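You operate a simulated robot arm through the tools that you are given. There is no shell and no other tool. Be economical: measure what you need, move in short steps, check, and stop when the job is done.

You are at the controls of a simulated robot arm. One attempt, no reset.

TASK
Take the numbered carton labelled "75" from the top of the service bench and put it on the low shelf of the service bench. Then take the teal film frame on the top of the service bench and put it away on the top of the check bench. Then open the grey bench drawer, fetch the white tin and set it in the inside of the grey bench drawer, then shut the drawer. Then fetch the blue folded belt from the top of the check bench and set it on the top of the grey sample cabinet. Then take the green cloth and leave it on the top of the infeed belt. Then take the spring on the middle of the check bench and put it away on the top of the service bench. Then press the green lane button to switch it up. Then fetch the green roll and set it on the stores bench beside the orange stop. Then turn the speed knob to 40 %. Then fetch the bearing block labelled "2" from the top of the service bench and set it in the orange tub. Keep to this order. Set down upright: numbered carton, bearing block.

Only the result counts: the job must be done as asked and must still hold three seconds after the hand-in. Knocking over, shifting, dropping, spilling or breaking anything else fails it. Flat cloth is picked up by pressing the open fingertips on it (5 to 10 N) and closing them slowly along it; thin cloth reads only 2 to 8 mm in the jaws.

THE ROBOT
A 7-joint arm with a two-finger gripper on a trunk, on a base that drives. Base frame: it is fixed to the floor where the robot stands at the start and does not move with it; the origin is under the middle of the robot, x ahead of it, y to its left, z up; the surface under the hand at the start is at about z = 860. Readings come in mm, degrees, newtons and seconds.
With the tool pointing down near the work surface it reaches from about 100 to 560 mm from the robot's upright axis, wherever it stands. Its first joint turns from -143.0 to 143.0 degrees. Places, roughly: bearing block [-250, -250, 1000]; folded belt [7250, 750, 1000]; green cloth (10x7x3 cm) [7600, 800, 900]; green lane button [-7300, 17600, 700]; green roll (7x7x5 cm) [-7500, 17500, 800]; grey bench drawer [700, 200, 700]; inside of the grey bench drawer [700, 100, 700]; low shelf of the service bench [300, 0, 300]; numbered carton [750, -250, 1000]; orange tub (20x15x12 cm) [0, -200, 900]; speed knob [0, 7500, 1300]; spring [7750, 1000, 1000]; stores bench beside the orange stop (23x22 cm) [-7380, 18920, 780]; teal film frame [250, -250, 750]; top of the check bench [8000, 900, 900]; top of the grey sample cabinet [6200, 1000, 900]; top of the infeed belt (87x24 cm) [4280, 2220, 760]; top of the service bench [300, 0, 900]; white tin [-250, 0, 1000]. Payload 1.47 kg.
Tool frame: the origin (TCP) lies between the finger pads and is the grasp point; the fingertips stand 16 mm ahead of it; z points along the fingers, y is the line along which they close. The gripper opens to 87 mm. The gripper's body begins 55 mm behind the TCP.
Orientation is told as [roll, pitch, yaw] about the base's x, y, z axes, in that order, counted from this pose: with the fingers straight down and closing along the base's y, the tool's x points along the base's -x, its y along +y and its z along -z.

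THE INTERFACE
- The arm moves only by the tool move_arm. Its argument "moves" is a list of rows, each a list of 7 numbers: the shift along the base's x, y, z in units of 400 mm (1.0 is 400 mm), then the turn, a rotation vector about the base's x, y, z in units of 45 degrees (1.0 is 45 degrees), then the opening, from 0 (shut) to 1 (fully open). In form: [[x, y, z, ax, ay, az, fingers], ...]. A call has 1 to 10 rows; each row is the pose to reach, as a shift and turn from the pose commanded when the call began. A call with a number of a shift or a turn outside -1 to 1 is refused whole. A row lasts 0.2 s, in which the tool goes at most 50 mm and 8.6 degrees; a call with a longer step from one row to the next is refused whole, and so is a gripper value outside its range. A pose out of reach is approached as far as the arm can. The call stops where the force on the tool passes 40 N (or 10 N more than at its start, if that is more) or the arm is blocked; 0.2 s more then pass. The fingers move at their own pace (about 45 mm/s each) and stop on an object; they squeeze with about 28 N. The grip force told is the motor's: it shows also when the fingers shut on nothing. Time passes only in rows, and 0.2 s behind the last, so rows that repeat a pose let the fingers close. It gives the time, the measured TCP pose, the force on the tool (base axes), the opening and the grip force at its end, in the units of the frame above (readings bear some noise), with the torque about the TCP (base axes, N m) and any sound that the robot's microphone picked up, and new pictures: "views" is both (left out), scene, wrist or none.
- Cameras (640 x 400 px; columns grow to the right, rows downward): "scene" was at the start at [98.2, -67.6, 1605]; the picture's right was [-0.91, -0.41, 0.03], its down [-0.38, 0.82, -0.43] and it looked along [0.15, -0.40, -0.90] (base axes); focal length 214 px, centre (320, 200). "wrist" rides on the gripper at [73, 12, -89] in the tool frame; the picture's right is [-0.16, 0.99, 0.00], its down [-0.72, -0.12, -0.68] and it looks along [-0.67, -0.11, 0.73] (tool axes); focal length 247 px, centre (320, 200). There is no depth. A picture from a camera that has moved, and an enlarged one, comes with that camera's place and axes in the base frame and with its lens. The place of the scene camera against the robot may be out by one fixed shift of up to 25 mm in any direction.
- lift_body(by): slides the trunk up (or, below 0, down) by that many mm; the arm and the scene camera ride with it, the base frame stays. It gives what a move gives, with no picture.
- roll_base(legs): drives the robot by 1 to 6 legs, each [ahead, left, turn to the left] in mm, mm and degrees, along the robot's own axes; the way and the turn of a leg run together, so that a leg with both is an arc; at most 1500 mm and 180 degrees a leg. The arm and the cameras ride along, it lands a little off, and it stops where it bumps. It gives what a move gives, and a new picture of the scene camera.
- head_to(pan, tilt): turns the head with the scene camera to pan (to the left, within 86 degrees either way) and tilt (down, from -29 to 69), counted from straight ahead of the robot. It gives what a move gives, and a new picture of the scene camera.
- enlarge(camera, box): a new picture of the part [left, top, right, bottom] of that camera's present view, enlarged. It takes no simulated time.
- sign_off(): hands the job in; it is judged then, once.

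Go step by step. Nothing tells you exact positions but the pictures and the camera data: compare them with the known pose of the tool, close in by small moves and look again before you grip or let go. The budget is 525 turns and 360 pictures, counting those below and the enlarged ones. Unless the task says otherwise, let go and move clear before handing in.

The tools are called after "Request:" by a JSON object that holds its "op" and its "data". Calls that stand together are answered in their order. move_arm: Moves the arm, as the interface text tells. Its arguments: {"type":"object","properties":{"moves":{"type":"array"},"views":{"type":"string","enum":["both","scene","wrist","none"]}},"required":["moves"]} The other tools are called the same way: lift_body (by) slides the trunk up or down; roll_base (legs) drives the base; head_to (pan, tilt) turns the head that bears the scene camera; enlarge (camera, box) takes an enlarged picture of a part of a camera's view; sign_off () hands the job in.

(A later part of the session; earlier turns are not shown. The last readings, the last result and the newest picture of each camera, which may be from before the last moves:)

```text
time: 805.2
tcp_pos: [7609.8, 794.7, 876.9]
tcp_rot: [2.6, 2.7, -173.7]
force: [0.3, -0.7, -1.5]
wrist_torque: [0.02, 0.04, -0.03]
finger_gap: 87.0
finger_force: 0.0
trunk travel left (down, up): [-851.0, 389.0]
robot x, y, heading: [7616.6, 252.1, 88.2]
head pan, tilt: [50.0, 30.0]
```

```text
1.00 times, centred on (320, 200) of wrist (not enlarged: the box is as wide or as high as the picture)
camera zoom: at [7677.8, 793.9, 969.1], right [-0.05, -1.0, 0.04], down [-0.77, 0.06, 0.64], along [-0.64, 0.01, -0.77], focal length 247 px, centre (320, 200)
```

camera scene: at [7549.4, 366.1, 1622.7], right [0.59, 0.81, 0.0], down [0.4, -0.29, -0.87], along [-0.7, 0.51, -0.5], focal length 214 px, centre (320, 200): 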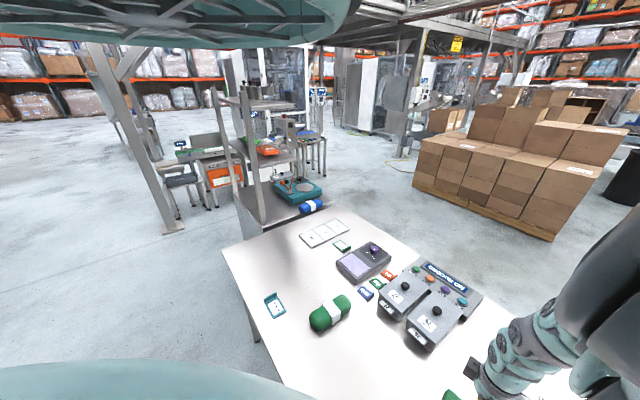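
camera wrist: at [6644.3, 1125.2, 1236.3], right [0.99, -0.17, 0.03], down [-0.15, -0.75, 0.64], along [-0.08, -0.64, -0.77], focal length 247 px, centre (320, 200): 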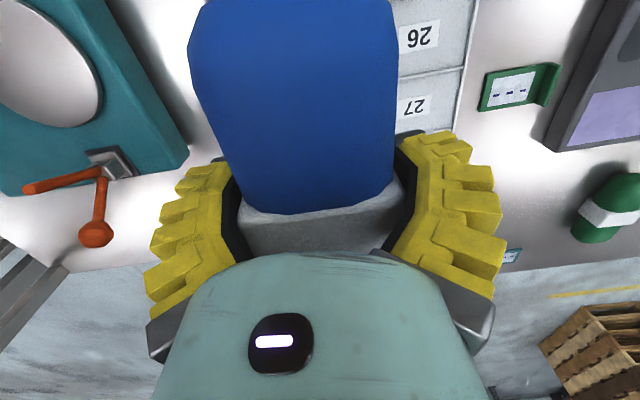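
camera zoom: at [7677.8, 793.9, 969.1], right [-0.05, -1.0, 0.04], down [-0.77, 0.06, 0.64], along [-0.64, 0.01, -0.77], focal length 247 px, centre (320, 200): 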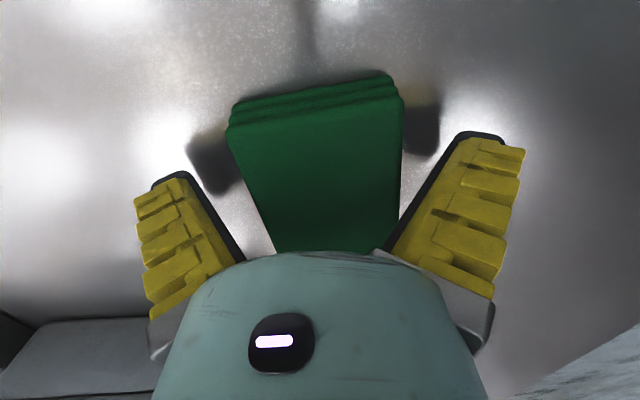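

It is a folded cloth, between the fingers. Close and lift.

Request:
{"op": "move_arm", "data": {"moves": [[0, 0, 0, 0, 0, 0, 0.7], [0, 0, 0, 0, 0, 0, 0.5], [0, 0, 0, 0, 0, 0, 0.2], [0, 0, 0, 0, 0, 0, 0], [0, 0, 0, 0, 0, 0, 0], [0, 0, 0, 0, 0, 0, 0]], "views": "none"}}

Request:
{"op": "lift_body", "data": {"by": 70}}

Request:
{"op": "enlarge", "data": {"camera": "wrist", "box": [0, 0, 640, 400]}}

```text
time: 806.6
tcp_pos: [7609.4, 794.0, 875.8]
tcp_rot: [2.7, 2.6, -173.8]
force: [-0.8, 0.7, -0.6]
wrist_torque: [0.02, 0.0, -0.01]
finger_gap: 68.8
finger_force: 27.3
trunk travel left (down, up): [-851.0, 389.0]
robot x, y, heading: [7616.3, 251.8, 88.3]
head pan, tilt: [50.0, 30.0]
```

```text
time: 807.7
tcp_pos: [7610.3, 793.8, 945.2]
tcp_rot: [2.6, 2.8, -173.8]
force: [0.1, -1.1, -1.0]
wrist_torque: [-0.02, 0.03, 0.0]
finger_gap: 68.3
finger_force: 28.5
trunk travel left (down, up): [-921.0, 319.0]
robot x, y, heading: [7614.9, 252.0, 88.1]
head pan, tilt: [50.0, 30.0]
```

```text
1.00 times, centred on (320, 200) of wrist (not enlarged: the box is as wide or as high as the picture)
camera zoom: at [7677.7, 793.4, 1038.9], right [-0.05, -1.0, 0.04], down [-0.77, 0.06, 0.64], along [-0.64, 0.01, -0.77], focal length 247 px, centre (320, 200)
```

zoom: 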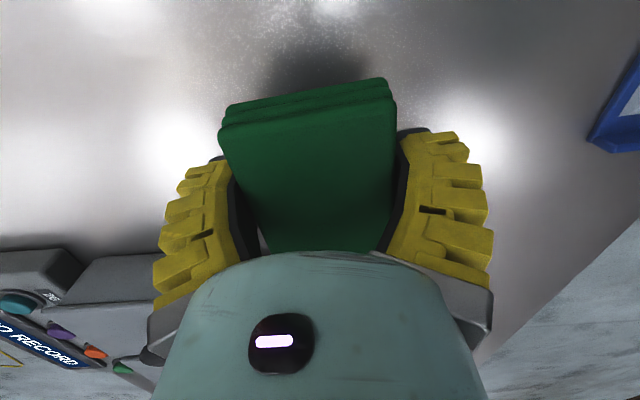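

Cloth held. Raise and drive back towards x≈5400 to view the conveyor and find a way.

Request:
{"op": "lift_body", "data": {"by": 200}}

Request:
{"op": "roll_base", "data": {"legs": [[-900, 0, 1.8], [0, 1480, 0], [0, 700, 0]]}}

```text
time: 809.9
tcp_pos: [7609.3, 794.3, 1145.5]
tcp_rot: [2.5, 2.7, -173.7]
force: [0.1, 0.5, -0.9]
wrist_torque: [0.04, 0.01, -0.02]
finger_gap: 68.6
finger_force: 27.5
trunk travel left (down, up): [-1121.0, 119.0]
robot x, y, heading: [7616.0, 252.9, 87.8]
head pan, tilt: [50.0, 30.0]
```

```text
time: 825.0
tcp_pos: [5376.3, -110.4, 1145.9]
tcp_rot: [2.7, 2.8, -171.0]
force: [-0.5, -0.6, 0.3]
wrist_torque: [-0.02, 0.04, -0.05]
finger_gap: 68.1
finger_force: 28.6
trunk travel left (down, up): [-1121.0, 119.0]
robot x, y, heading: [5406.9, -653.4, 90.8]
head pan, tilt: [50.0, 30.0]
camera scene: at [5336.7, -540.7, 1791.7], right [0.55, 0.84, 0.0], down [0.42, -0.27, -0.87], along [-0.72, 0.47, -0.5], focal length 214 px, centre (320, 200)
```

scene: 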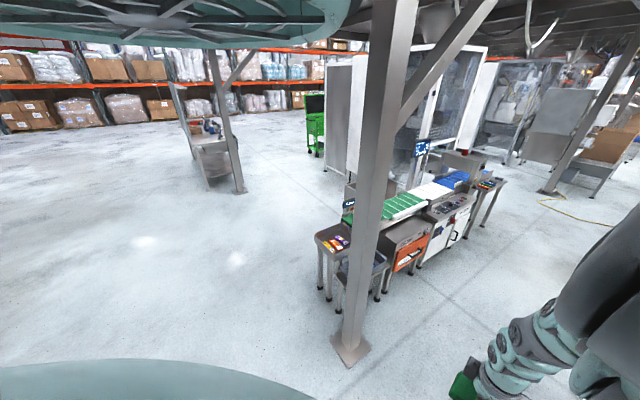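

Request:
{"op": "enlarge", "data": {"camera": "scene", "box": [310, 120, 530, 310]}}

```text
2.11 times, centred on (420, 215) of scene
camera zoom: at [5336.7, -540.7, 1791.7], right [0.55, 0.84, 0.0], down [0.42, -0.27, -0.87], along [-0.72, 0.47, -0.5], focal length 452 px, centre (110, 168)
```

zoom: 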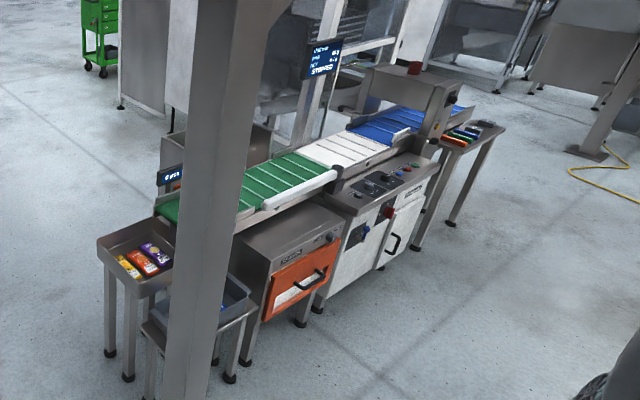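

The blue belt (x≈4290, y≈1750–2620, partly under a tunnel) is the infeed belt; the line is stopped. Drive north along x≈5400.

Request:
{"op": "roll_base", "data": {"legs": [[1450, 0, -0.8], [1080, 0, 0]]}}

```text
time: 837.2
tcp_pos: [5412.7, 2386.9, 1144.8]
tcp_rot: [2.6, 2.7, -173.2]
force: [0.1, 0.2, 0.3]
wrist_torque: [0.03, -0.02, -0.01]
finger_gap: 68.6
finger_force: 28.2
trunk travel left (down, up): [-1121.0, 119.0]
robot x, y, heading: [5423.8, 1843.4, 88.6]
head pan, tilt: [50.0, 30.0]
camera scene: at [5356.4, 1958.8, 1791.7], right [0.58, 0.81, 0.0], down [0.41, -0.29, -0.87], along [-0.71, 0.5, -0.5], focal length 214 px, centre (320, 200)
```

scene: 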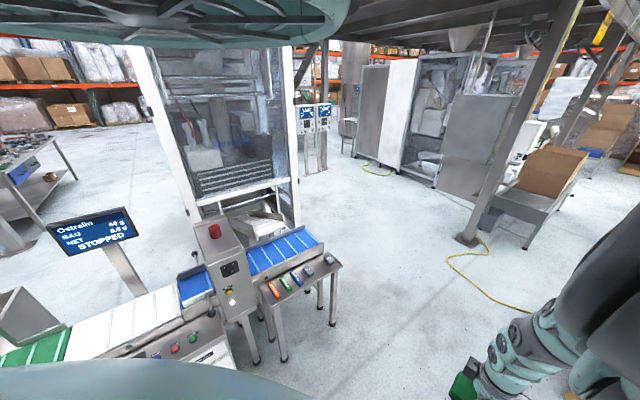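

Free part of the blue belt is y≈2300–2620 at x≈4310. Turn to face −x and approach to (4305,2430).

Request:
{"op": "roll_base", "data": {"legs": [[0, 0, 91.4], [0, -590, 0], [480, 0, 0]]}}

Request:
{"op": "enlarge", "data": {"camera": "wrist", "box": [0, 0, 640, 400]}}

```text
time: 846.8
tcp_pos: [4414.1, 2417.3, 1146.8]
tcp_rot: [2.5, 2.7, -82.4]
force: [-0.9, -0.9, -0.5]
wrist_torque: [0.02, -0.01, 0.0]
finger_gap: 68.2
finger_force: 27.9
trunk travel left (down, up): [-1121.0, 119.0]
robot x, y, heading: [4953.0, 2438.5, 179.7]
head pan, tilt: [50.0, 30.0]
camera scene: at [4838.6, 2353.2, 1791.7], right [-0.82, 0.57, 0.0], down [0.28, 0.41, -0.87], along [-0.49, -0.71, -0.5], focal length 214 px, centre (320, 200)
```

scene: 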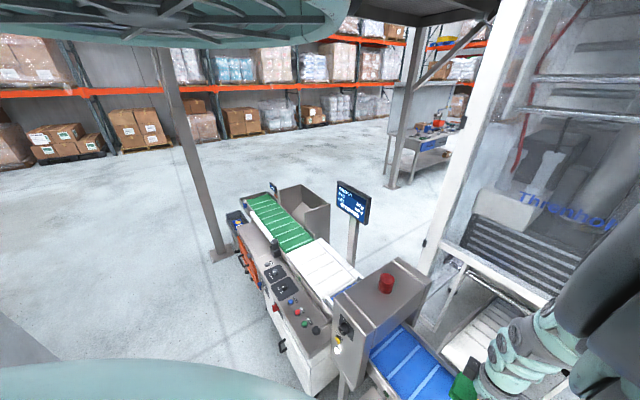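

```text
1.00 times, centred on (320, 200) of wrist (not enlarged: the box is as wide or as high as the picture)
camera zoom: at [4410.4, 2485.4, 1239.0], right [1.0, -0.03, 0.04], down [-0.05, -0.77, 0.64], along [0.01, -0.64, -0.77], focal length 247 px, centre (320, 200)
```

zoom: 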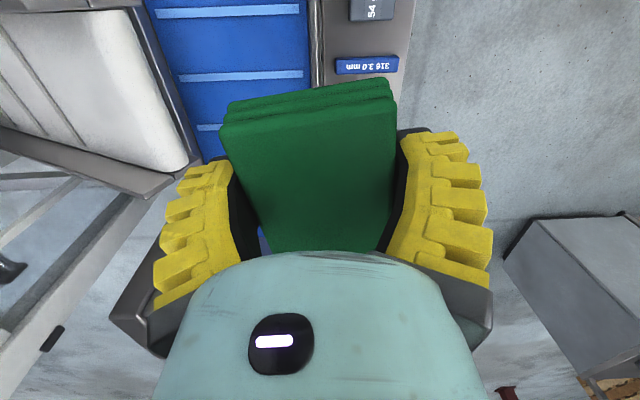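

Belt spans x 4166–4410. Move over its middle and lower.

Request:
{"op": "roll_base", "data": {"legs": [[126, -15, 0]]}}

Request:
{"op": "lift_body", "data": {"by": -270}}

Request:
{"op": "enlarge", "data": {"camera": "wrist", "box": [0, 0, 640, 400]}}

```text
time: 848.0
tcp_pos: [4289.4, 2432.1, 1145.6]
tcp_rot: [2.7, 2.7, -82.4]
force: [0.4, 0.3, 0.2]
wrist_torque: [-0.01, 0.02, 0.0]
finger_gap: 68.1
finger_force: 28.0
trunk travel left (down, up): [-1121.0, 119.0]
robot x, y, heading: [4830.1, 2456.0, 179.6]
head pan, tilt: [50.0, 30.0]
camera scene: at [4715.5, 2369.0, 1791.7], right [-0.82, 0.57, 0.0], down [0.28, 0.41, -0.87], along [-0.49, -0.71, -0.5], focal length 214 px, centre (320, 200)
```

scene: 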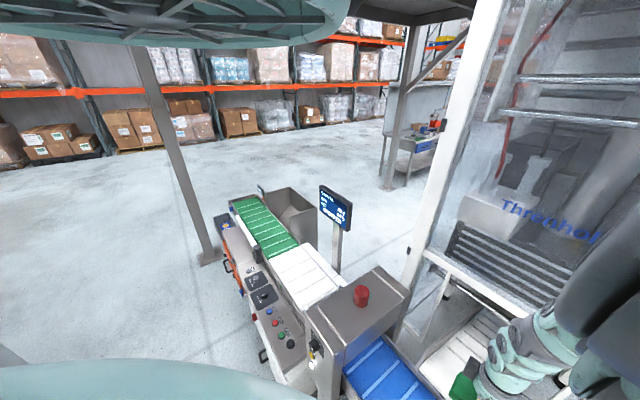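

```text
time: 850.8
tcp_pos: [4289.4, 2432.5, 876.5]
tcp_rot: [2.5, 2.5, -82.3]
force: [-0.2, 0.0, -0.5]
wrist_torque: [0.02, 0.01, 0.0]
finger_gap: 68.2
finger_force: 28.5
trunk travel left (down, up): [-851.0, 389.0]
robot x, y, heading: [4830.5, 2447.6, 179.5]
head pan, tilt: [50.0, 30.0]
```

```text
1.00 times, centred on (320, 200) of wrist (not enlarged: the box is as wide or as high as the picture)
camera zoom: at [4287.2, 2500.5, 969.1], right [1.0, -0.03, 0.04], down [-0.04, -0.77, 0.64], along [0.01, -0.64, -0.77], focal length 247 px, centre (320, 200)
```

zoom: 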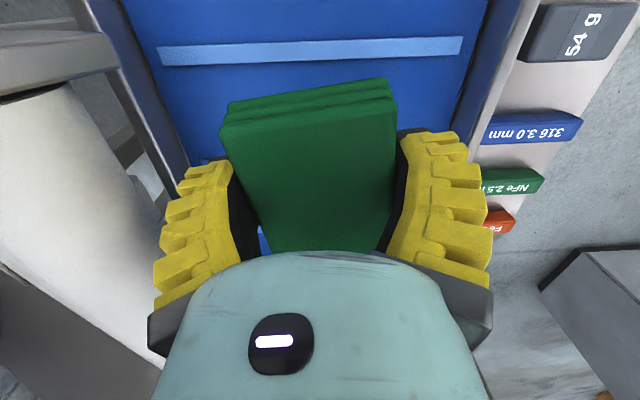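

Request:
{"op": "lift_body", "data": {"by": -70}}

Request:
{"op": "lift_body", "data": {"by": -12}}

Request:
{"op": "lift_body", "data": {"by": -8}}

Request:
{"op": "lift_body", "data": {"by": -5}}

```text
time: 851.9
tcp_pos: [4289.0, 2432.1, 805.9]
tcp_rot: [2.7, 2.8, -82.3]
force: [-0.4, -0.7, -0.3]
wrist_torque: [0.01, -0.04, -0.02]
finger_gap: 68.2
finger_force: 28.1
trunk travel left (down, up): [-781.0, 459.0]
robot x, y, heading: [4828.8, 2450.7, 179.6]
head pan, tilt: [50.0, 30.0]
```

```text
time: 852.5
tcp_pos: [4290.1, 2431.5, 794.9]
tcp_rot: [2.6, 2.8, -82.2]
force: [-0.2, 0.1, -1.4]
wrist_torque: [0.01, 0.0, 0.0]
finger_gap: 68.2
finger_force: 28.6
trunk travel left (down, up): [-769.0, 471.0]
robot x, y, heading: [4830.6, 2452.5, 179.7]
head pan, tilt: [50.0, 30.0]
```

```text
time: 853.0
tcp_pos: [4290.1, 2432.6, 786.6]
tcp_rot: [2.7, 2.7, -82.4]
force: [0.2, -0.5, -0.3]
wrist_torque: [0.01, -0.01, 0.01]
finger_gap: 68.2
finger_force: 28.3
trunk travel left (down, up): [-761.0, 479.0]
robot x, y, heading: [4832.0, 2456.1, 179.6]
head pan, tilt: [50.0, 30.0]
```

```text
time: 853.6
tcp_pos: [4289.7, 2431.8, 781.8]
tcp_rot: [2.6, 2.7, -82.3]
force: [0.7, -0.4, 0.3]
wrist_torque: [0.0, 0.0, 0.02]
finger_gap: 68.3
finger_force: 27.6
trunk travel left (down, up): [-756.0, 484.0]
robot x, y, heading: [4830.4, 2453.9, 179.8]
head pan, tilt: [50.0, 30.0]
```

Request:
{"op": "lift_body", "data": {"by": -4}}

Request:
{"op": "lift_body", "data": {"by": -4}}

Request:
{"op": "lift_body", "data": {"by": -4}}

Request:
{"op": "enlarge", "data": {"camera": "wrist", "box": [0, 0, 640, 400]}}

```text
time: 854.1
tcp_pos: [4288.9, 2433.3, 776.7]
tcp_rot: [2.5, 2.8, -82.3]
force: [6.1, 1.4, 17.0]
wrist_torque: [-0.18, 0.44, 0.05]
finger_gap: 68.8
finger_force: 27.9
trunk travel left (down, up): [-752.0, 488.0]
robot x, y, heading: [4833.3, 2452.5, 179.3]
head pan, tilt: [50.0, 30.0]
```

```text
time: 854.5
tcp_pos: [4289.3, 2432.4, 775.4]
tcp_rot: [2.7, 2.8, -82.3]
force: [6.3, 0.9, 22.8]
wrist_torque: [-0.35, 0.76, 0.05]
finger_gap: 69.6
finger_force: 27.9
trunk travel left (down, up): [-750.0, 490.0]
robot x, y, heading: [4832.0, 2452.4, 179.6]
head pan, tilt: [50.0, 30.0]
stopped: the force on the tool passed its limit at 47 N (the readings are from after the stop); the commanded pose is now the measured one
```

```text
time: 854.8
tcp_pos: [4287.9, 2432.1, 776.5]
tcp_rot: [2.7, 2.8, -82.1]
force: [7.0, 0.0, 26.2]
wrist_torque: [-0.44, 0.85, 0.01]
finger_gap: 69.8
finger_force: 28.1
trunk travel left (down, up): [-749.0, 491.0]
robot x, y, heading: [4831.1, 2450.6, 179.6]
head pan, tilt: [50.0, 30.0]
stopped: the force on the tool passed its limit at 47 N (the readings are from after the stop); the commanded pose is now the measured one
```

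```text
1.00 times, centred on (320, 200) of wrist (not enlarged: the box is as wide or as high as the picture)
camera zoom: at [4285.8, 2500.6, 869.7], right [1.0, -0.02, 0.04], down [-0.04, -0.77, 0.64], along [0.02, -0.64, -0.77], focal length 247 px, centre (320, 200)
```

zoom: 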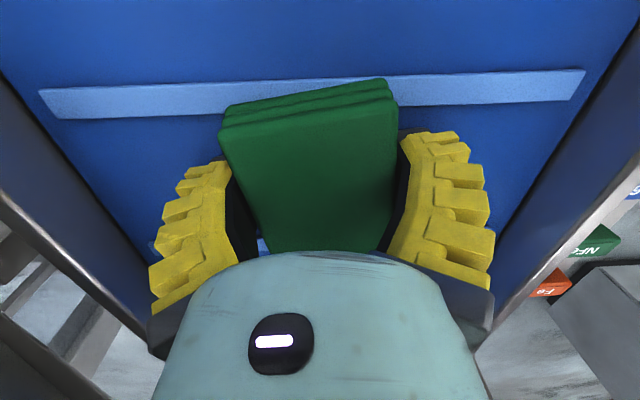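

On the belt. Ease up 4 mm, release, rise.

Request:
{"op": "lift_body", "data": {"by": 4}}

Request:
{"op": "move_arm", "data": {"moves": [[0, 0, 0, 0, 0, 0, 0.82], [0, 0, 0, 0, 0, 0, 0.9], [0, 0, 0, 0, 0, 0, 1], [0, 0, 0, 0, 0, 0, 1]], "views": "none"}}

Request:
{"op": "lift_body", "data": {"by": 120}}

Request:
{"op": "enlarge", "data": {"camera": "wrist", "box": [0, 0, 640, 400]}}

```text
time: 855.4
tcp_pos: [4289.8, 2432.2, 777.8]
tcp_rot: [3.0, 2.8, -82.2]
force: [-0.1, 0.8, -0.4]
wrist_torque: [-0.02, -0.01, -0.02]
finger_gap: 69.1
finger_force: 28.2
trunk travel left (down, up): [-753.0, 487.0]
robot x, y, heading: [4830.4, 2455.9, 179.6]
head pan, tilt: [50.0, 30.0]
```

```text
time: 856.4
tcp_pos: [4290.8, 2432.8, 779.5]
tcp_rot: [2.9, 2.9, -82.0]
force: [0.5, -0.1, -0.1]
wrist_torque: [-0.03, -0.02, 0.0]
finger_gap: 86.9
finger_force: 0.1
trunk travel left (down, up): [-753.0, 487.0]
robot x, y, heading: [4830.1, 2448.6, 180.0]
head pan, tilt: [50.0, 30.0]
```

```text
time: 857.9
tcp_pos: [4289.8, 2431.8, 899.4]
tcp_rot: [2.9, 2.9, -82.1]
force: [0.0, 0.1, 0.1]
wrist_torque: [0.02, -0.03, -0.01]
finger_gap: 87.1
finger_force: 0.0
trunk travel left (down, up): [-873.0, 367.0]
robot x, y, heading: [4827.6, 2453.2, 179.9]
head pan, tilt: [50.0, 30.0]
```

```text
1.00 times, centred on (320, 200) of wrist (not enlarged: the box is as wide or as high as the picture)
camera zoom: at [4287.5, 2500.7, 992.4], right [1.0, -0.02, 0.04], down [-0.04, -0.77, 0.64], along [0.02, -0.64, -0.77], focal length 247 px, centre (320, 200)
```

zoom: 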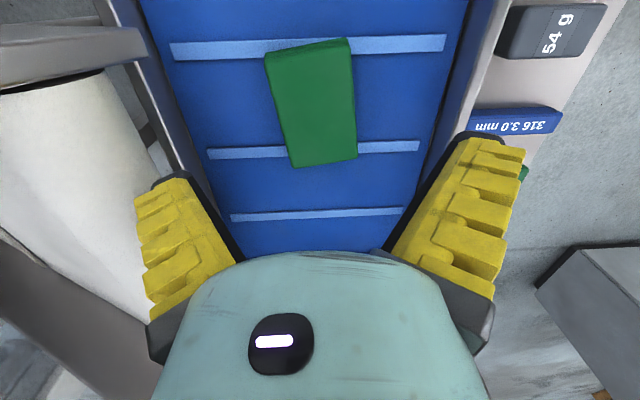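

Green cloth lies on the infeed belt. Next the spring, standing near (7712,989). Approach it from the north side of the check bench.

Request:
{"op": "lift_body", "data": {"by": 240}}

Request:
{"op": "roll_base", "data": {"legs": [[-1440, 0, 0], [-1440, 0, 0], [0, 0, 90], [780, 0, 0]]}}

Request:
{"op": "enlarge", "data": {"camera": "wrist", "box": [0, 0, 640, 400]}}

```text
time: 860.4
tcp_pos: [4291.2, 2432.4, 1138.4]
tcp_rot: [2.9, 3.0, -82.1]
force: [0.5, -0.9, -0.2]
wrist_torque: [0.03, -0.02, -0.02]
finger_gap: 86.5
finger_force: 0.1
trunk travel left (down, up): [-1113.0, 127.0]
robot x, y, heading: [4830.0, 2450.6, 179.5]
head pan, tilt: [50.0, 30.0]
```

```text
time: 881.8
tcp_pos: [7713.0, 1138.0, 1139.4]
tcp_rot: [2.8, 2.8, 7.9]
force: [0.8, 0.1, 0.5]
wrist_torque: [0.0, 0.0, -0.01]
finger_gap: 86.7
finger_force: 0.1
trunk travel left (down, up): [-1113.0, 127.0]
robot x, y, heading: [7694.5, 1677.5, -90.5]
head pan, tilt: [50.0, 30.0]
camera scene: at [7772.7, 1547.9, 1784.2], right [-0.57, -0.82, 0.0], down [-0.41, 0.28, -0.87], along [0.71, -0.49, -0.5], focal length 214 px, centre (320, 200)
```

scene: 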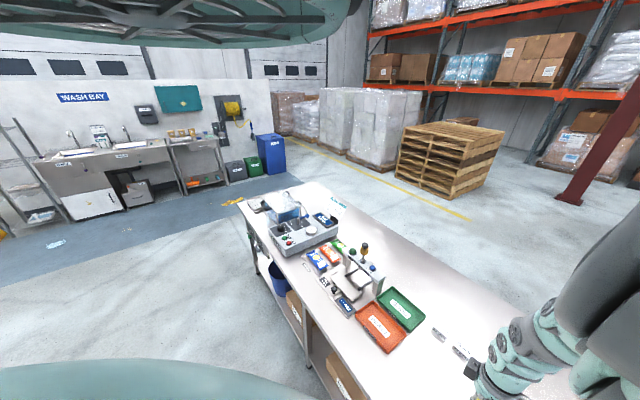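

```text
1.00 times, centred on (320, 200) of wrist (not enlarged: the box is as wide or as high as the picture)
camera zoom: at [7643.7, 1133.9, 1232.5], right [0.02, 1.0, 0.04], down [0.77, -0.04, 0.64], along [0.64, 0.02, -0.77], focal length 247 px, centre (320, 200)
```

zoom: 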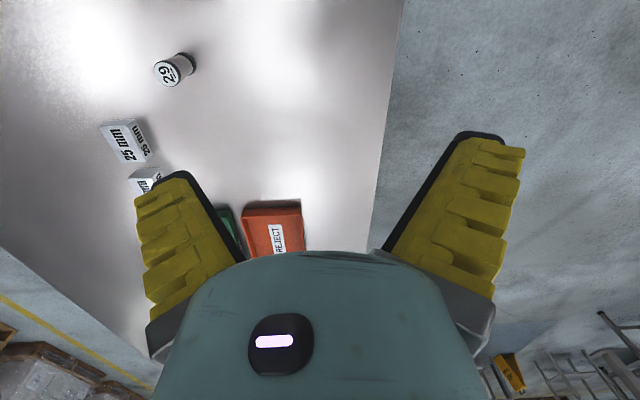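

Spring stands at (7709,969), ~26 mm wide, ~60 mm tall. Move over it and lower to check.

Request:
{"op": "roll_base", "data": {"legs": [[169, -3, 0.5]]}}

Request:
{"op": "lift_body", "data": {"by": -165}}

Request:
{"op": "move_arm", "data": {"moves": [[0, 0, 0, 0, 0, 0, 0.7], [0, 0, 0, 0, 0, 0, 0.7]], "views": "wrist"}}

```text
time: 883.3
tcp_pos: [7714.4, 968.2, 1138.9]
tcp_rot: [2.8, 3.0, 8.4]
force: [0.3, -0.2, 0.1]
wrist_torque: [-0.01, -0.02, 0.01]
finger_gap: 86.9
finger_force: 0.0
trunk travel left (down, up): [-1113.0, 127.0]
robot x, y, heading: [7690.9, 1511.0, -89.9]
head pan, tilt: [50.0, 30.0]
camera scene: at [7770.4, 1379.2, 1784.2], right [-0.56, -0.83, 0.0], down [-0.41, 0.28, -0.87], along [0.72, -0.48, -0.5], focal length 214 px, centre (320, 200)
```

scene: 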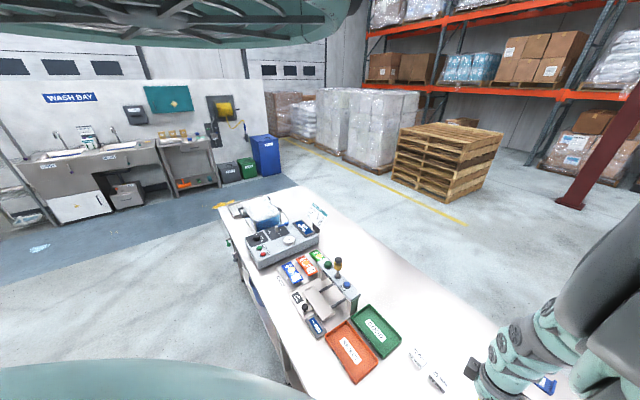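

```text
time: 885.1
tcp_pos: [7715.3, 967.3, 975.2]
tcp_rot: [2.8, 2.9, 8.4]
force: [0.2, 0.2, 0.3]
wrist_torque: [-0.03, 0.01, -0.01]
finger_gap: 86.8
finger_force: 0.1
trunk travel left (down, up): [-948.0, 292.0]
robot x, y, heading: [7689.6, 1508.4, -89.9]
head pan, tilt: [50.0, 30.0]
```

```text
time: 885.8
tcp_pos: [7714.1, 968.5, 974.2]
tcp_rot: [2.9, 2.8, 8.3]
force: [-0.2, 0.8, 0.1]
wrist_torque: [0.01, 0.01, 0.0]
finger_gap: 65.3
finger_force: 3.1
trunk travel left (down, up): [-948.0, 292.0]
robot x, y, heading: [7689.7, 1505.5, -89.9]
head pan, tilt: [50.0, 30.0]
camera wrist: at [7645.0, 964.2, 1067.5], right [0.02, 1.0, 0.04], down [0.77, -0.04, 0.64], along [0.64, 0.02, -0.77], focal length 247 px, centre (320, 200)
```

wrist: 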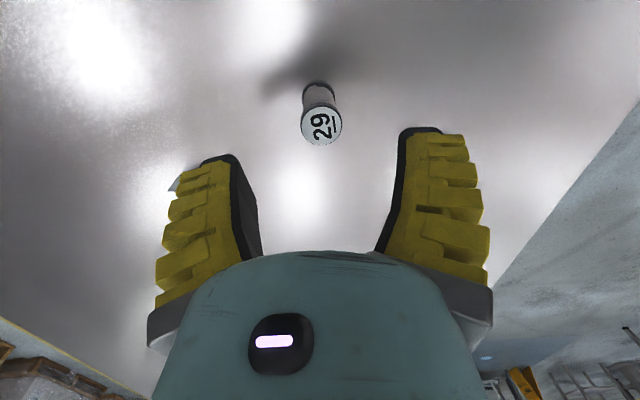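

Centred. Lower 88, grip, lift.

Request:
{"op": "lift_body", "data": {"by": -88}}

Request:
{"op": "move_arm", "data": {"moves": [[0, 0, 0, 0, 0, 0, 0.4], [0, 0, 0, 0, 0, 0, 0.2], [0, 0, 0, 0, 0, 0, 0], [0, 0, 0, 0, 0, 0, 0], [0, 0, 0, 0, 0, 0, 0]], "views": "none"}}

Request:
{"op": "lift_body", "data": {"by": 60}}

Request:
{"op": "enlarge", "data": {"camera": "wrist", "box": [0, 0, 640, 400]}}

```text
time: 887.0
tcp_pos: [7714.2, 967.0, 886.2]
tcp_rot: [2.8, 2.9, 8.4]
force: [-1.2, 0.1, -0.3]
wrist_torque: [0.01, 0.04, -0.01]
finger_gap: 65.5
finger_force: 2.8
trunk travel left (down, up): [-860.0, 380.0]
robot x, y, heading: [7690.7, 1511.6, -89.7]
head pan, tilt: [50.0, 30.0]
```

```text
time: 888.2
tcp_pos: [7713.8, 966.5, 887.2]
tcp_rot: [2.8, 3.0, 8.4]
force: [-0.4, 0.1, 4.4]
wrist_torque: [-0.06, 0.06, -0.01]
finger_gap: 17.6
finger_force: 27.7
trunk travel left (down, up): [-860.0, 380.0]
robot x, y, heading: [7692.9, 1506.7, -89.9]
head pan, tilt: [50.0, 30.0]
```

```text
time: 889.2
tcp_pos: [7714.8, 967.7, 946.5]
tcp_rot: [2.8, 2.9, 8.4]
force: [0.3, 0.7, -1.1]
wrist_torque: [0.03, 0.01, -0.02]
finger_gap: 16.6
finger_force: 28.0
trunk travel left (down, up): [-920.0, 320.0]
robot x, y, heading: [7690.2, 1507.9, -89.7]
head pan, tilt: [50.0, 30.0]
```

```text
1.00 times, centred on (320, 200) of wrist (not enlarged: the box is as wide or as high as the picture)
camera zoom: at [7645.0, 964.4, 1039.3], right [0.02, 1.0, 0.04], down [0.77, -0.04, 0.64], along [0.64, 0.02, -0.77], focal length 247 px, centre (320, 200)
```

zoom: 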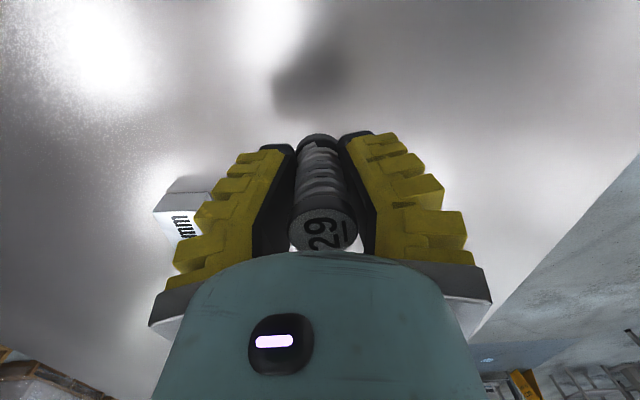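

Spring held. Raise and drive back to the service bench.

Request:
{"op": "lift_body", "data": {"by": 200}}

Request:
{"op": "roll_base", "data": {"legs": [[-880, 0, 0], [0, -1140, 0], [0, -1140, 0], [1500, 0, 0], [1500, 0, 0], [420, 0, 0]]}}

```text
time: 891.4
tcp_pos: [7714.1, 967.1, 1146.7]
tcp_rot: [3.0, 2.8, 8.5]
force: [0.8, 0.2, -0.1]
wrist_torque: [0.02, 0.0, 0.01]
finger_gap: 16.3
finger_force: 27.4
trunk travel left (down, up): [-1120.0, 120.0]
robot x, y, heading: [7689.8, 1510.4, -89.9]
head pan, tilt: [50.0, 30.0]
```

```text
time: 923.1
tcp_pos: [5315.3, -1486.8, 1145.7]
tcp_rot: [3.0, 2.9, 6.5]
force: [0.3, 0.4, -0.8]
wrist_torque: [0.0, 0.01, 0.02]
finger_gap: 13.4
finger_force: 27.8
trunk travel left (down, up): [-1120.0, 120.0]
robot x, y, heading: [5303.8, -946.0, -91.5]
head pan, tilt: [50.0, 30.0]
camera scene: at [5384.2, -1077.2, 1791.2], right [-0.59, -0.81, 0.0], down [-0.41, 0.29, -0.87], along [0.7, -0.51, -0.5], focal length 214 px, centre (320, 200)
```

scene: 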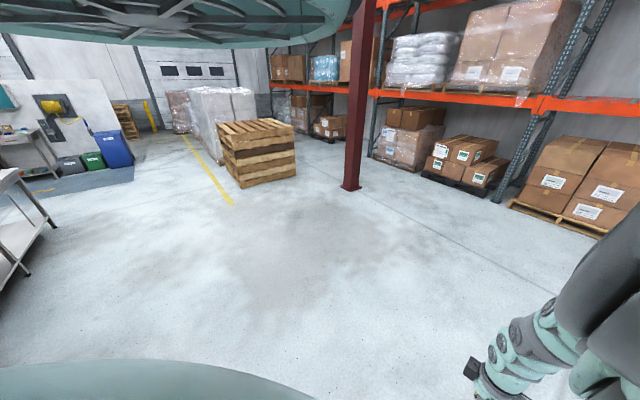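

Request:
{"op": "roll_base", "data": {"legs": [[0, -1500, 1.5], [0, -1490, 0], [-1500, 0, 0], [-500, 0, 0], [0, -1140, 0]]}}

```text
time: 952.3
tcp_pos: [1243.6, 546.7, 1145.9]
tcp_rot: [3.0, 2.9, 6.0]
force: [-0.7, -0.6, -1.2]
wrist_torque: [-0.03, 0.01, -0.03]
finger_gap: 12.6
finger_force: 28.1
trunk travel left (down, up): [-1120.0, 120.0]
robot x, y, heading: [1239.1, 1088.8, -92.1]
head pan, tilt: [50.0, 30.0]
camera scene: at [1317.4, 955.7, 1791.2], right [-0.59, -0.81, 0.0], down [-0.4, 0.3, -0.87], along [0.7, -0.51, -0.5], focal length 214 px, centre (320, 200)
```

scene: 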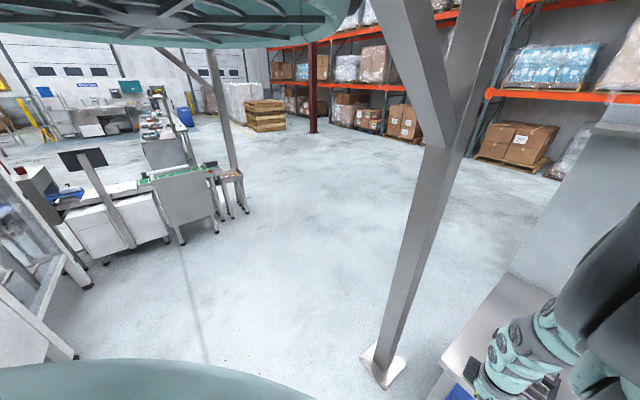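

Request:
{"op": "roll_base", "data": {"legs": [[0, -400, 2.1], [655, 0, 0]]}}

Request:
{"op": "lift_body", "data": {"by": -190}}

Request:
{"op": "enlarge", "data": {"camera": "wrist", "box": [0, 0, 640, 400]}}

```text
time: 958.1
tcp_pos: [867.8, -100.4, 1146.2]
tcp_rot: [2.9, 2.9, 8.6]
force: [-1.3, -0.4, 0.1]
wrist_torque: [0.01, 0.02, -0.05]
finger_gap: 12.6
finger_force: 28.3
trunk travel left (down, up): [-1120.0, 120.0]
robot x, y, heading: [841.7, 442.3, -89.5]
head pan, tilt: [50.0, 30.0]
camera scene: at [922.1, 310.6, 1791.2], right [-0.56, -0.83, 0.0], down [-0.42, 0.28, -0.87], along [0.72, -0.48, -0.5], focal length 214 px, centre (320, 200)
```

scene: 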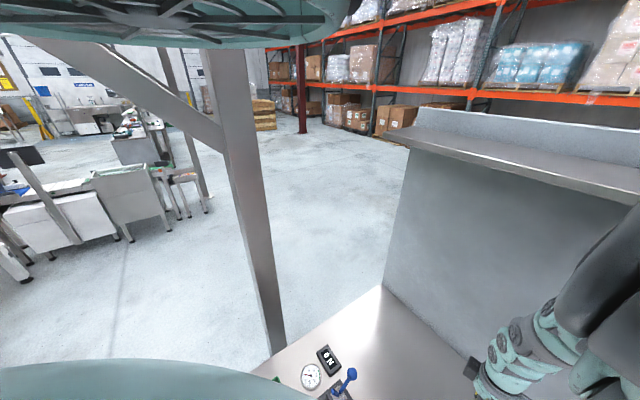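

```text
time: 960.1
tcp_pos: [867.1, -100.1, 956.7]
tcp_rot: [3.0, 2.9, 8.6]
force: [0.3, -0.5, -0.6]
wrist_torque: [0.0, -0.05, 0.0]
finger_gap: 12.9
finger_force: 27.7
trunk travel left (down, up): [-930.0, 310.0]
robot x, y, heading: [839.1, 436.8, -89.7]
head pan, tilt: [50.0, 30.0]
```

```text
1.00 times, centred on (320, 200) of wrist (not enlarged: the box is as wide or as high as the picture)
camera zoom: at [798.1, -104.7, 1049.5], right [0.01, 1.0, 0.04], down [0.77, -0.04, 0.64], along [0.64, 0.02, -0.77], focal length 247 px, centre (320, 200)
```

zoom: 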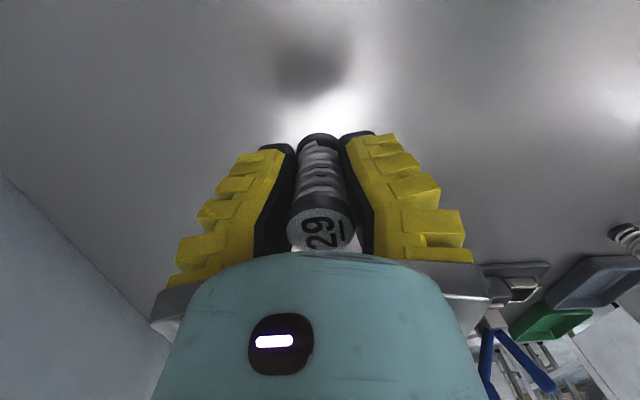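

Free bench beneath. Lower to contact.

Request:
{"op": "lift_body", "data": {"by": -60}}

Request:
{"op": "lift_body", "data": {"by": -5}}

Request:
{"op": "lift_body", "data": {"by": -4}}

```text
time: 961.1
tcp_pos: [866.7, -101.2, 896.6]
tcp_rot: [2.9, 2.9, 8.6]
force: [-0.5, -0.2, -1.0]
wrist_torque: [0.04, -0.02, 0.01]
finger_gap: 12.7
finger_force: 28.1
trunk travel left (down, up): [-870.0, 370.0]
robot x, y, heading: [842.0, 442.4, -89.6]
head pan, tilt: [50.0, 30.0]
```

```text
time: 961.7
tcp_pos: [867.2, -100.5, 890.4]
tcp_rot: [2.9, 2.9, 8.6]
force: [0.1, -0.1, -1.3]
wrist_torque: [-0.01, -0.02, -0.02]
finger_gap: 12.8
finger_force: 28.2
trunk travel left (down, up): [-865.0, 375.0]
robot x, y, heading: [840.6, 442.9, -89.4]
head pan, tilt: [50.0, 30.0]
```

```text
time: 962.2
tcp_pos: [867.5, -101.8, 888.3]
tcp_rot: [2.9, 2.9, 8.5]
force: [-0.5, 3.9, 11.2]
wrist_torque: [-0.06, 0.0, -0.01]
finger_gap: 13.0
finger_force: 27.6
trunk travel left (down, up): [-861.0, 379.0]
robot x, y, heading: [842.7, 442.4, -89.7]
head pan, tilt: [50.0, 30.0]
```

Contact. Ease 1 mm, release slowly, rise.

Request:
{"op": "lift_body", "data": {"by": 1}}

Request:
{"op": "move_arm", "data": {"moves": [[0, 0, 0, 0, 0, 0, 0.2], [0, 0, 0, 0, 0, 0, 0.35], [0, 0, 0, 0, 0, 0, 0.6], [0, 0, 0, 0, 0, 0, 0.8], [0, 0, 0, 0, 0, 0, 0.8]], "views": "none"}}

Request:
{"op": "lift_body", "data": {"by": 260}}

Request:
{"op": "enlarge", "data": {"camera": "wrist", "box": [0, 0, 640, 400]}}

```text
time: 962.7
tcp_pos: [866.7, -102.0, 888.2]
tcp_rot: [2.9, 2.9, 8.6]
force: [0.5, 0.2, -0.6]
wrist_torque: [-0.01, 0.0, 0.0]
finger_gap: 13.3
finger_force: 28.1
trunk travel left (down, up): [-862.0, 378.0]
robot x, y, heading: [844.2, 439.0, -89.7]
head pan, tilt: [50.0, 30.0]
```

```text
time: 963.9
tcp_pos: [868.5, -100.7, 887.8]
tcp_rot: [2.9, 2.9, 8.6]
force: [-0.1, 0.3, -0.1]
wrist_torque: [-0.01, 0.0, -0.02]
finger_gap: 73.1
finger_force: 2.8
trunk travel left (down, up): [-862.0, 378.0]
robot x, y, heading: [839.7, 438.6, -89.6]
head pan, tilt: [50.0, 30.0]
```

```text
time: 966.6
tcp_pos: [868.0, -102.1, 1147.1]
tcp_rot: [2.8, 3.0, 8.6]
force: [-0.9, -0.5, 0.8]
wrist_torque: [-0.02, -0.01, -0.01]
finger_gap: 73.2
finger_force: 2.3
trunk travel left (down, up): [-1122.0, 118.0]
robot x, y, heading: [840.1, 440.8, -89.6]
head pan, tilt: [50.0, 30.0]
```

```text
1.00 times, centred on (320, 200) of wrist (not enlarged: the box is as wide or as high as the picture)
camera zoom: at [798.1, -104.7, 1241.4], right [0.01, 1.0, 0.04], down [0.77, -0.04, 0.64], along [0.64, 0.02, -0.77], focal length 247 px, centre (320, 200)
```

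zoom: 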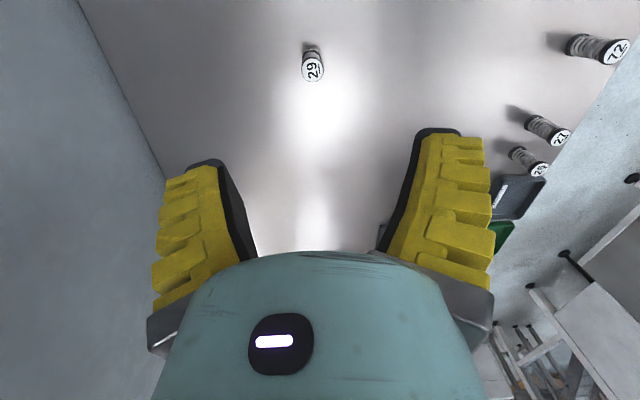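

Spring stands upright on the service bench. Next the lane button far off at (−7300,17600). Travel west, then north.

Request:
{"op": "roll_base", "data": {"legs": [[-700, 0, -0.4], [0, -1500, 0], [0, -1500, 0], [0, 0, -155], [1500, 0, 0], [1500, 0, 0]]}}

```text
time: 1004.8
tcp_pos: [-3781.8, 4233.3, 1148.0]
tcp_rot: [2.9, 2.8, -143.8]
force: [-0.4, -0.5, -0.6]
wrist_torque: [0.0, 0.01, 0.01]
finger_gap: 73.2
finger_force: 2.7
trunk travel left (down, up): [-1122.0, 118.0]
robot x, y, heading: [-3502.2, 3767.8, 118.0]
head pan, tilt: [50.0, 30.0]
camera scene: at [-3623.2, 3828.0, 1793.2], right [0.11, 0.99, 0.0], down [0.5, -0.05, -0.87], along [-0.86, 0.09, -0.5], focal length 214 px, centre (320, 200)
```

scene: 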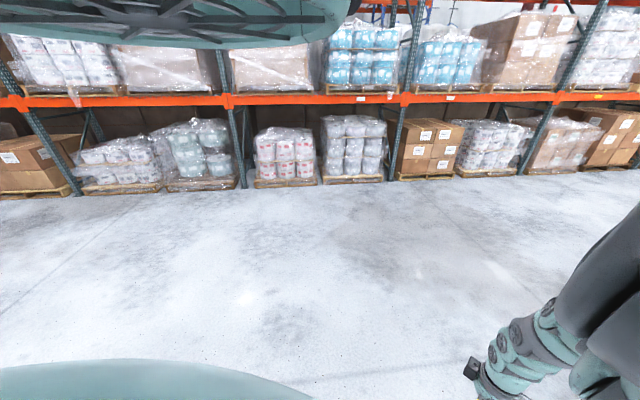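

Request:
{"op": "roll_base", "data": {"legs": [[0, 0, -20], [1500, 0, 0], [1500, 0, 0], [1500, 0, 0], [1500, 0, 0], [1500, 0, 0]]}}

```text
time: 1014.6
tcp_pos: [-3801.4, 5872.6, 1148.8]
tcp_rot: [2.9, 2.9, -164.9]
force: [-0.5, 0.0, -0.2]
wrist_torque: [0.02, 0.0, 0.0]
finger_gap: 73.2
finger_force: 1.6
trunk travel left (down, up): [-1122.0, 118.0]
robot x, y, heading: [-3712.5, 5341.2, 97.0]
head pan, tilt: [50.0, 30.0]
stopped in leg 3: the robot was blocked; the commanded pose is now the measured one
camera scene: at [-3798.7, 5439.7, 1793.3], right [0.46, 0.89, 0.0], down [0.44, -0.23, -0.87], along [-0.77, 0.4, -0.5], focal length 214 px, centre (320, 200)
```

scene: 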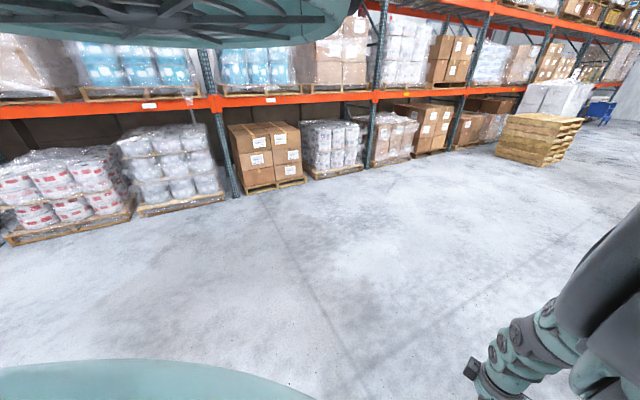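

Blocked by something ahead/right. Shift 1500 left and go on.

Request:
{"op": "roll_base", "data": {"legs": [[-150, 0, 0], [0, 1450, -7], [1500, 0, 0], [1500, 0, 0], [1500, 0, 0], [1500, 0, 0]]}}

```text
time: 1051.1
tcp_pos: [-5091.0, 11673.7, 1148.6]
tcp_rot: [2.9, 2.9, -172.8]
force: [0.2, -0.8, 0.3]
wrist_torque: [0.01, 0.01, -0.06]
finger_gap: 73.2
finger_force: 2.3
trunk travel left (down, up): [-1122.0, 118.0]
robot x, y, heading: [-5077.5, 11131.8, 89.4]
head pan, tilt: [50.0, 30.0]
camera scene: at [-5144.6, 11244.6, 1793.2], right [0.58, 0.82, 0.0], down [0.41, -0.29, -0.87], along [-0.71, 0.5, -0.5], focal length 214 px, centre (320, 200)
```

scene: 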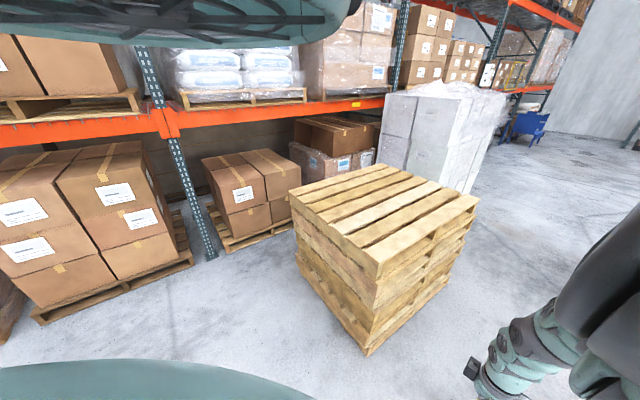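

Request:
{"op": "roll_base", "data": {"legs": [[0, -450, 0.6], [1500, 0, 0], [1500, 0, 0], [1500, 0, 0], [800, 0, 0]]}}

```text
time: 1079.0
tcp_pos: [-4378.7, 17007.4, 1147.9]
tcp_rot: [2.9, 2.9, -176.0]
force: [-1.0, 1.1, -0.4]
wrist_torque: [-0.03, -0.01, -0.03]
finger_gap: 73.0
finger_force: 2.6
trunk travel left (down, up): [-1122.0, 118.0]
robot x, y, heading: [-4399.0, 16465.5, 85.9]
head pan, tilt: [50.0, 30.0]
camera scene: at [-4457.8, 16583.0, 1793.2], right [0.62, 0.78, 0.0], down [0.39, -0.31, -0.87], along [-0.68, 0.54, -0.5], focal length 214 px, centre (320, 200)
```

scene: 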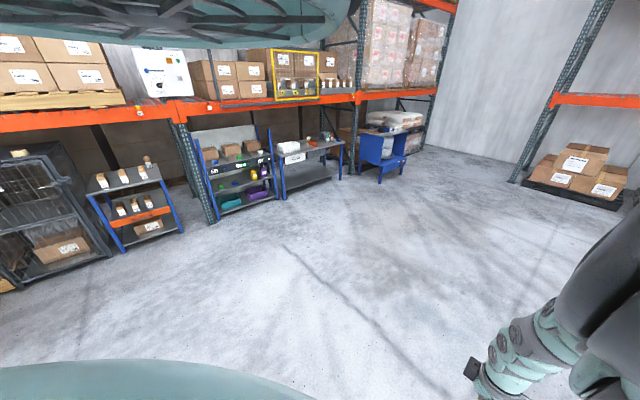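

Shelving unit and stores bench are in view. Zoom.

Request:
{"op": "enlarge", "data": {"camera": "scene", "box": [180, 115, 360, 225]}}

```text
3.56 times, centred on (270, 170) of scene
camera zoom: at [-4457.8, 16583.0, 1793.2], right [0.62, 0.78, 0.0], down [0.39, -0.31, -0.87], along [-0.68, 0.54, -0.5], focal length 763 px, centre (498, 307)
```

zoom: 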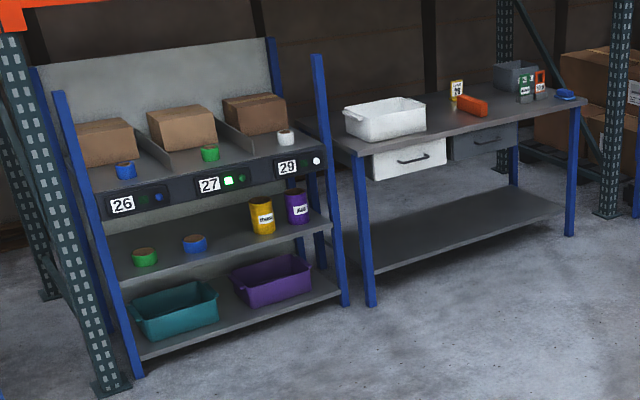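

Lane 27's green button and the green roll above it are clear, and the orange stop on the stores bench. Drive to face the rack and realign the tool.

Request:
{"op": "roll_base", "data": {"legs": [[0, 0, 94.1], [0, -1060, 0], [1480, 0, 0]]}}

Request:
{"op": "move_arm", "data": {"moves": [[0, 0, 0, 0, 0, -0.19, 0], [0, 0, 0, 0, 0, -0.38, 0], [0, 0, 0, 0, 0, -0.57, 0], [0, 0, 0, 0, 0, -0.76, 0], [0, 0, 0, 0, 0, -0.95, 0]], "views": "none"}}

Request:
{"op": "move_arm", "data": {"moves": [[0.05, 0, 0, 0, 0, -0.19, 0], [0.1, 0, 0, 0, 0, -0.38, 0], [0.12, 0, 0, 0, 0, -0.57, 0], [0.12, 0, 0, 0, 0, -0.76, 0], [0.12, 0, 0, 0, 0, -0.95, 0], [0.12, 0, 0, 0, 0, -1.0, 0]], "views": "none"}}

```text
time: 1095.3
tcp_pos: [-6408.6, 17473.5, 1148.9]
tcp_rot: [2.9, 2.9, -81.2]
force: [0.6, 1.0, 0.2]
wrist_torque: [0.04, -0.02, -0.03]
finger_gap: 73.0
finger_force: 2.6
trunk travel left (down, up): [-1122.0, 118.0]
robot x, y, heading: [-5869.6, 17501.4, -179.3]
head pan, tilt: [50.0, 30.0]
camera scene: at [-5982.0, 17415.8, 1793.2], right [-0.83, 0.55, 0.0], down [0.28, 0.42, -0.87], along [-0.48, -0.72, -0.5], focal length 214 px, centre (320, 200)
```

scene: 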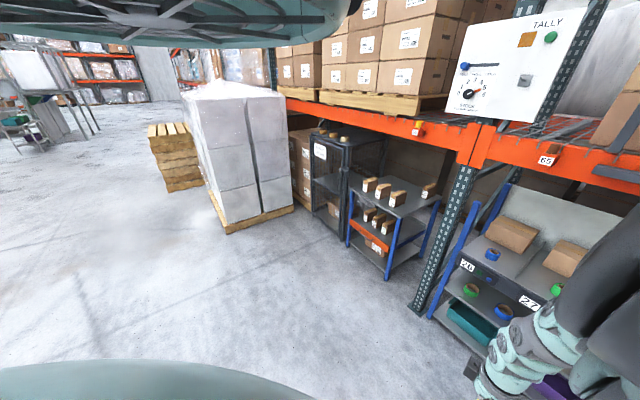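

```text
time: 1096.5
tcp_pos: [-6408.3, 17473.6, 1148.4]
tcp_rot: [2.9, 2.8, -124.0]
force: [0.3, 0.7, -0.2]
wrist_torque: [-0.02, 0.03, 0.0]
finger_gap: 0.0
finger_force: 25.3
trunk travel left (down, up): [-1122.0, 118.0]
robot x, y, heading: [-5867.7, 17501.1, -179.4]
head pan, tilt: [50.0, 30.0]
```

```text
time: 1097.9
tcp_pos: [-6360.4, 17473.2, 1148.0]
tcp_rot: [3.0, 2.9, -169.1]
force: [-0.2, -0.2, 0.1]
wrist_torque: [0.0, -0.04, 0.0]
finger_gap: 0.0
finger_force: 28.5
trunk travel left (down, up): [-1122.0, 118.0]
robot x, y, heading: [-5864.9, 17503.9, -179.2]
head pan, tilt: [50.0, 30.0]
```

Tilt the tool outward 45° to look at the rack front.

Request:
{"op": "move_arm", "data": {"moves": [[0.03, 0, 0, -0.035, 0.18, 0, 0], [0.06, 0, 0, -0.07, 0.36, 0, 0], [0.09, 0, 0, -0.1, 0.54, 0, 0], [0.12, 0, 0, -0.14, 0.72, 0, 0], [0.15, 0, 0, -0.17, 0.9, 0, 0], [0.15, 0, 0, -0.19, 0.98, 0, 0]], "views": "none"}}

Request:
{"op": "lift_body", "data": {"by": -250}}

Request:
{"op": "roll_base", "data": {"legs": [[430, 0, 0]]}}

Request:
{"op": "enlarge", "data": {"camera": "wrist", "box": [0, 0, 640, 400]}}

```text
time: 1099.3
tcp_pos: [-6347.5, 17514.1, 1134.3]
tcp_rot: [6.5, -39.5, -168.6]
force: [0.1, -0.7, 0.5]
wrist_torque: [0.01, -0.02, -0.04]
finger_gap: 0.0
finger_force: 27.9
out of reach, approached as far as the arm can: row 2, 3, 4, 5, 6
trunk travel left (down, up): [-1122.0, 118.0]
robot x, y, heading: [-5867.5, 17501.6, -179.3]
head pan, tilt: [50.0, 30.0]
```

```text
time: 1101.9
tcp_pos: [-6347.1, 17515.1, 883.1]
tcp_rot: [6.2, -39.5, -168.7]
force: [-0.8, -0.3, -0.1]
wrist_torque: [-0.03, 0.03, 0.0]
finger_gap: 0.0
finger_force: 27.9
trunk travel left (down, up): [-872.0, 368.0]
robot x, y, heading: [-5869.1, 17501.4, -179.5]
head pan, tilt: [50.0, 30.0]
```

```text
time: 1104.5
tcp_pos: [-6779.2, 17515.5, 884.4]
tcp_rot: [6.3, -39.5, -168.9]
force: [0.0, -0.6, -0.1]
wrist_torque: [0.0, -0.02, 0.01]
finger_gap: 0.1
finger_force: 28.1
trunk travel left (down, up): [-872.0, 368.0]
robot x, y, heading: [-6300.3, 17498.4, -179.5]
head pan, tilt: [50.0, 30.0]
camera scene: at [-6414.0, 17413.5, 1543.2], right [-0.83, 0.56, 0.0], down [0.28, 0.41, -0.87], along [-0.48, -0.72, -0.5], focal length 214 px, centre (320, 200)
```

scene: 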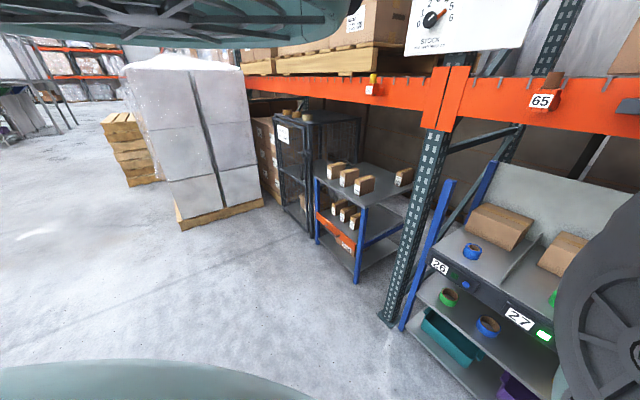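

```text
1.00 times, centred on (320, 200) of wrist (not enlarged: the box is as wide or as high as the picture)
camera zoom: at [-6668.0, 17534.3, 907.1], right [0.13, -0.97, 0.18], down [-0.17, 0.16, 0.97], along [-0.98, -0.16, -0.14], focal length 247 px, centre (320, 200)
```

zoom: 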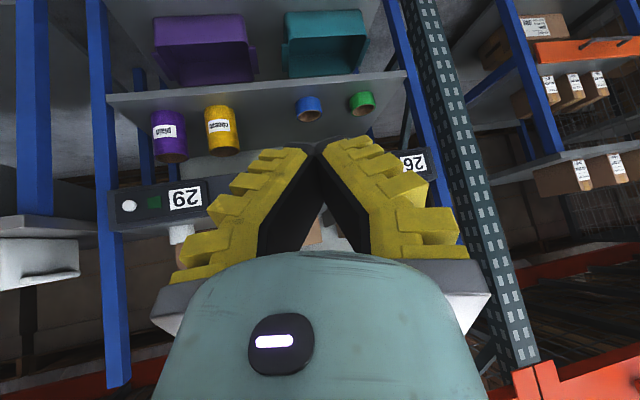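

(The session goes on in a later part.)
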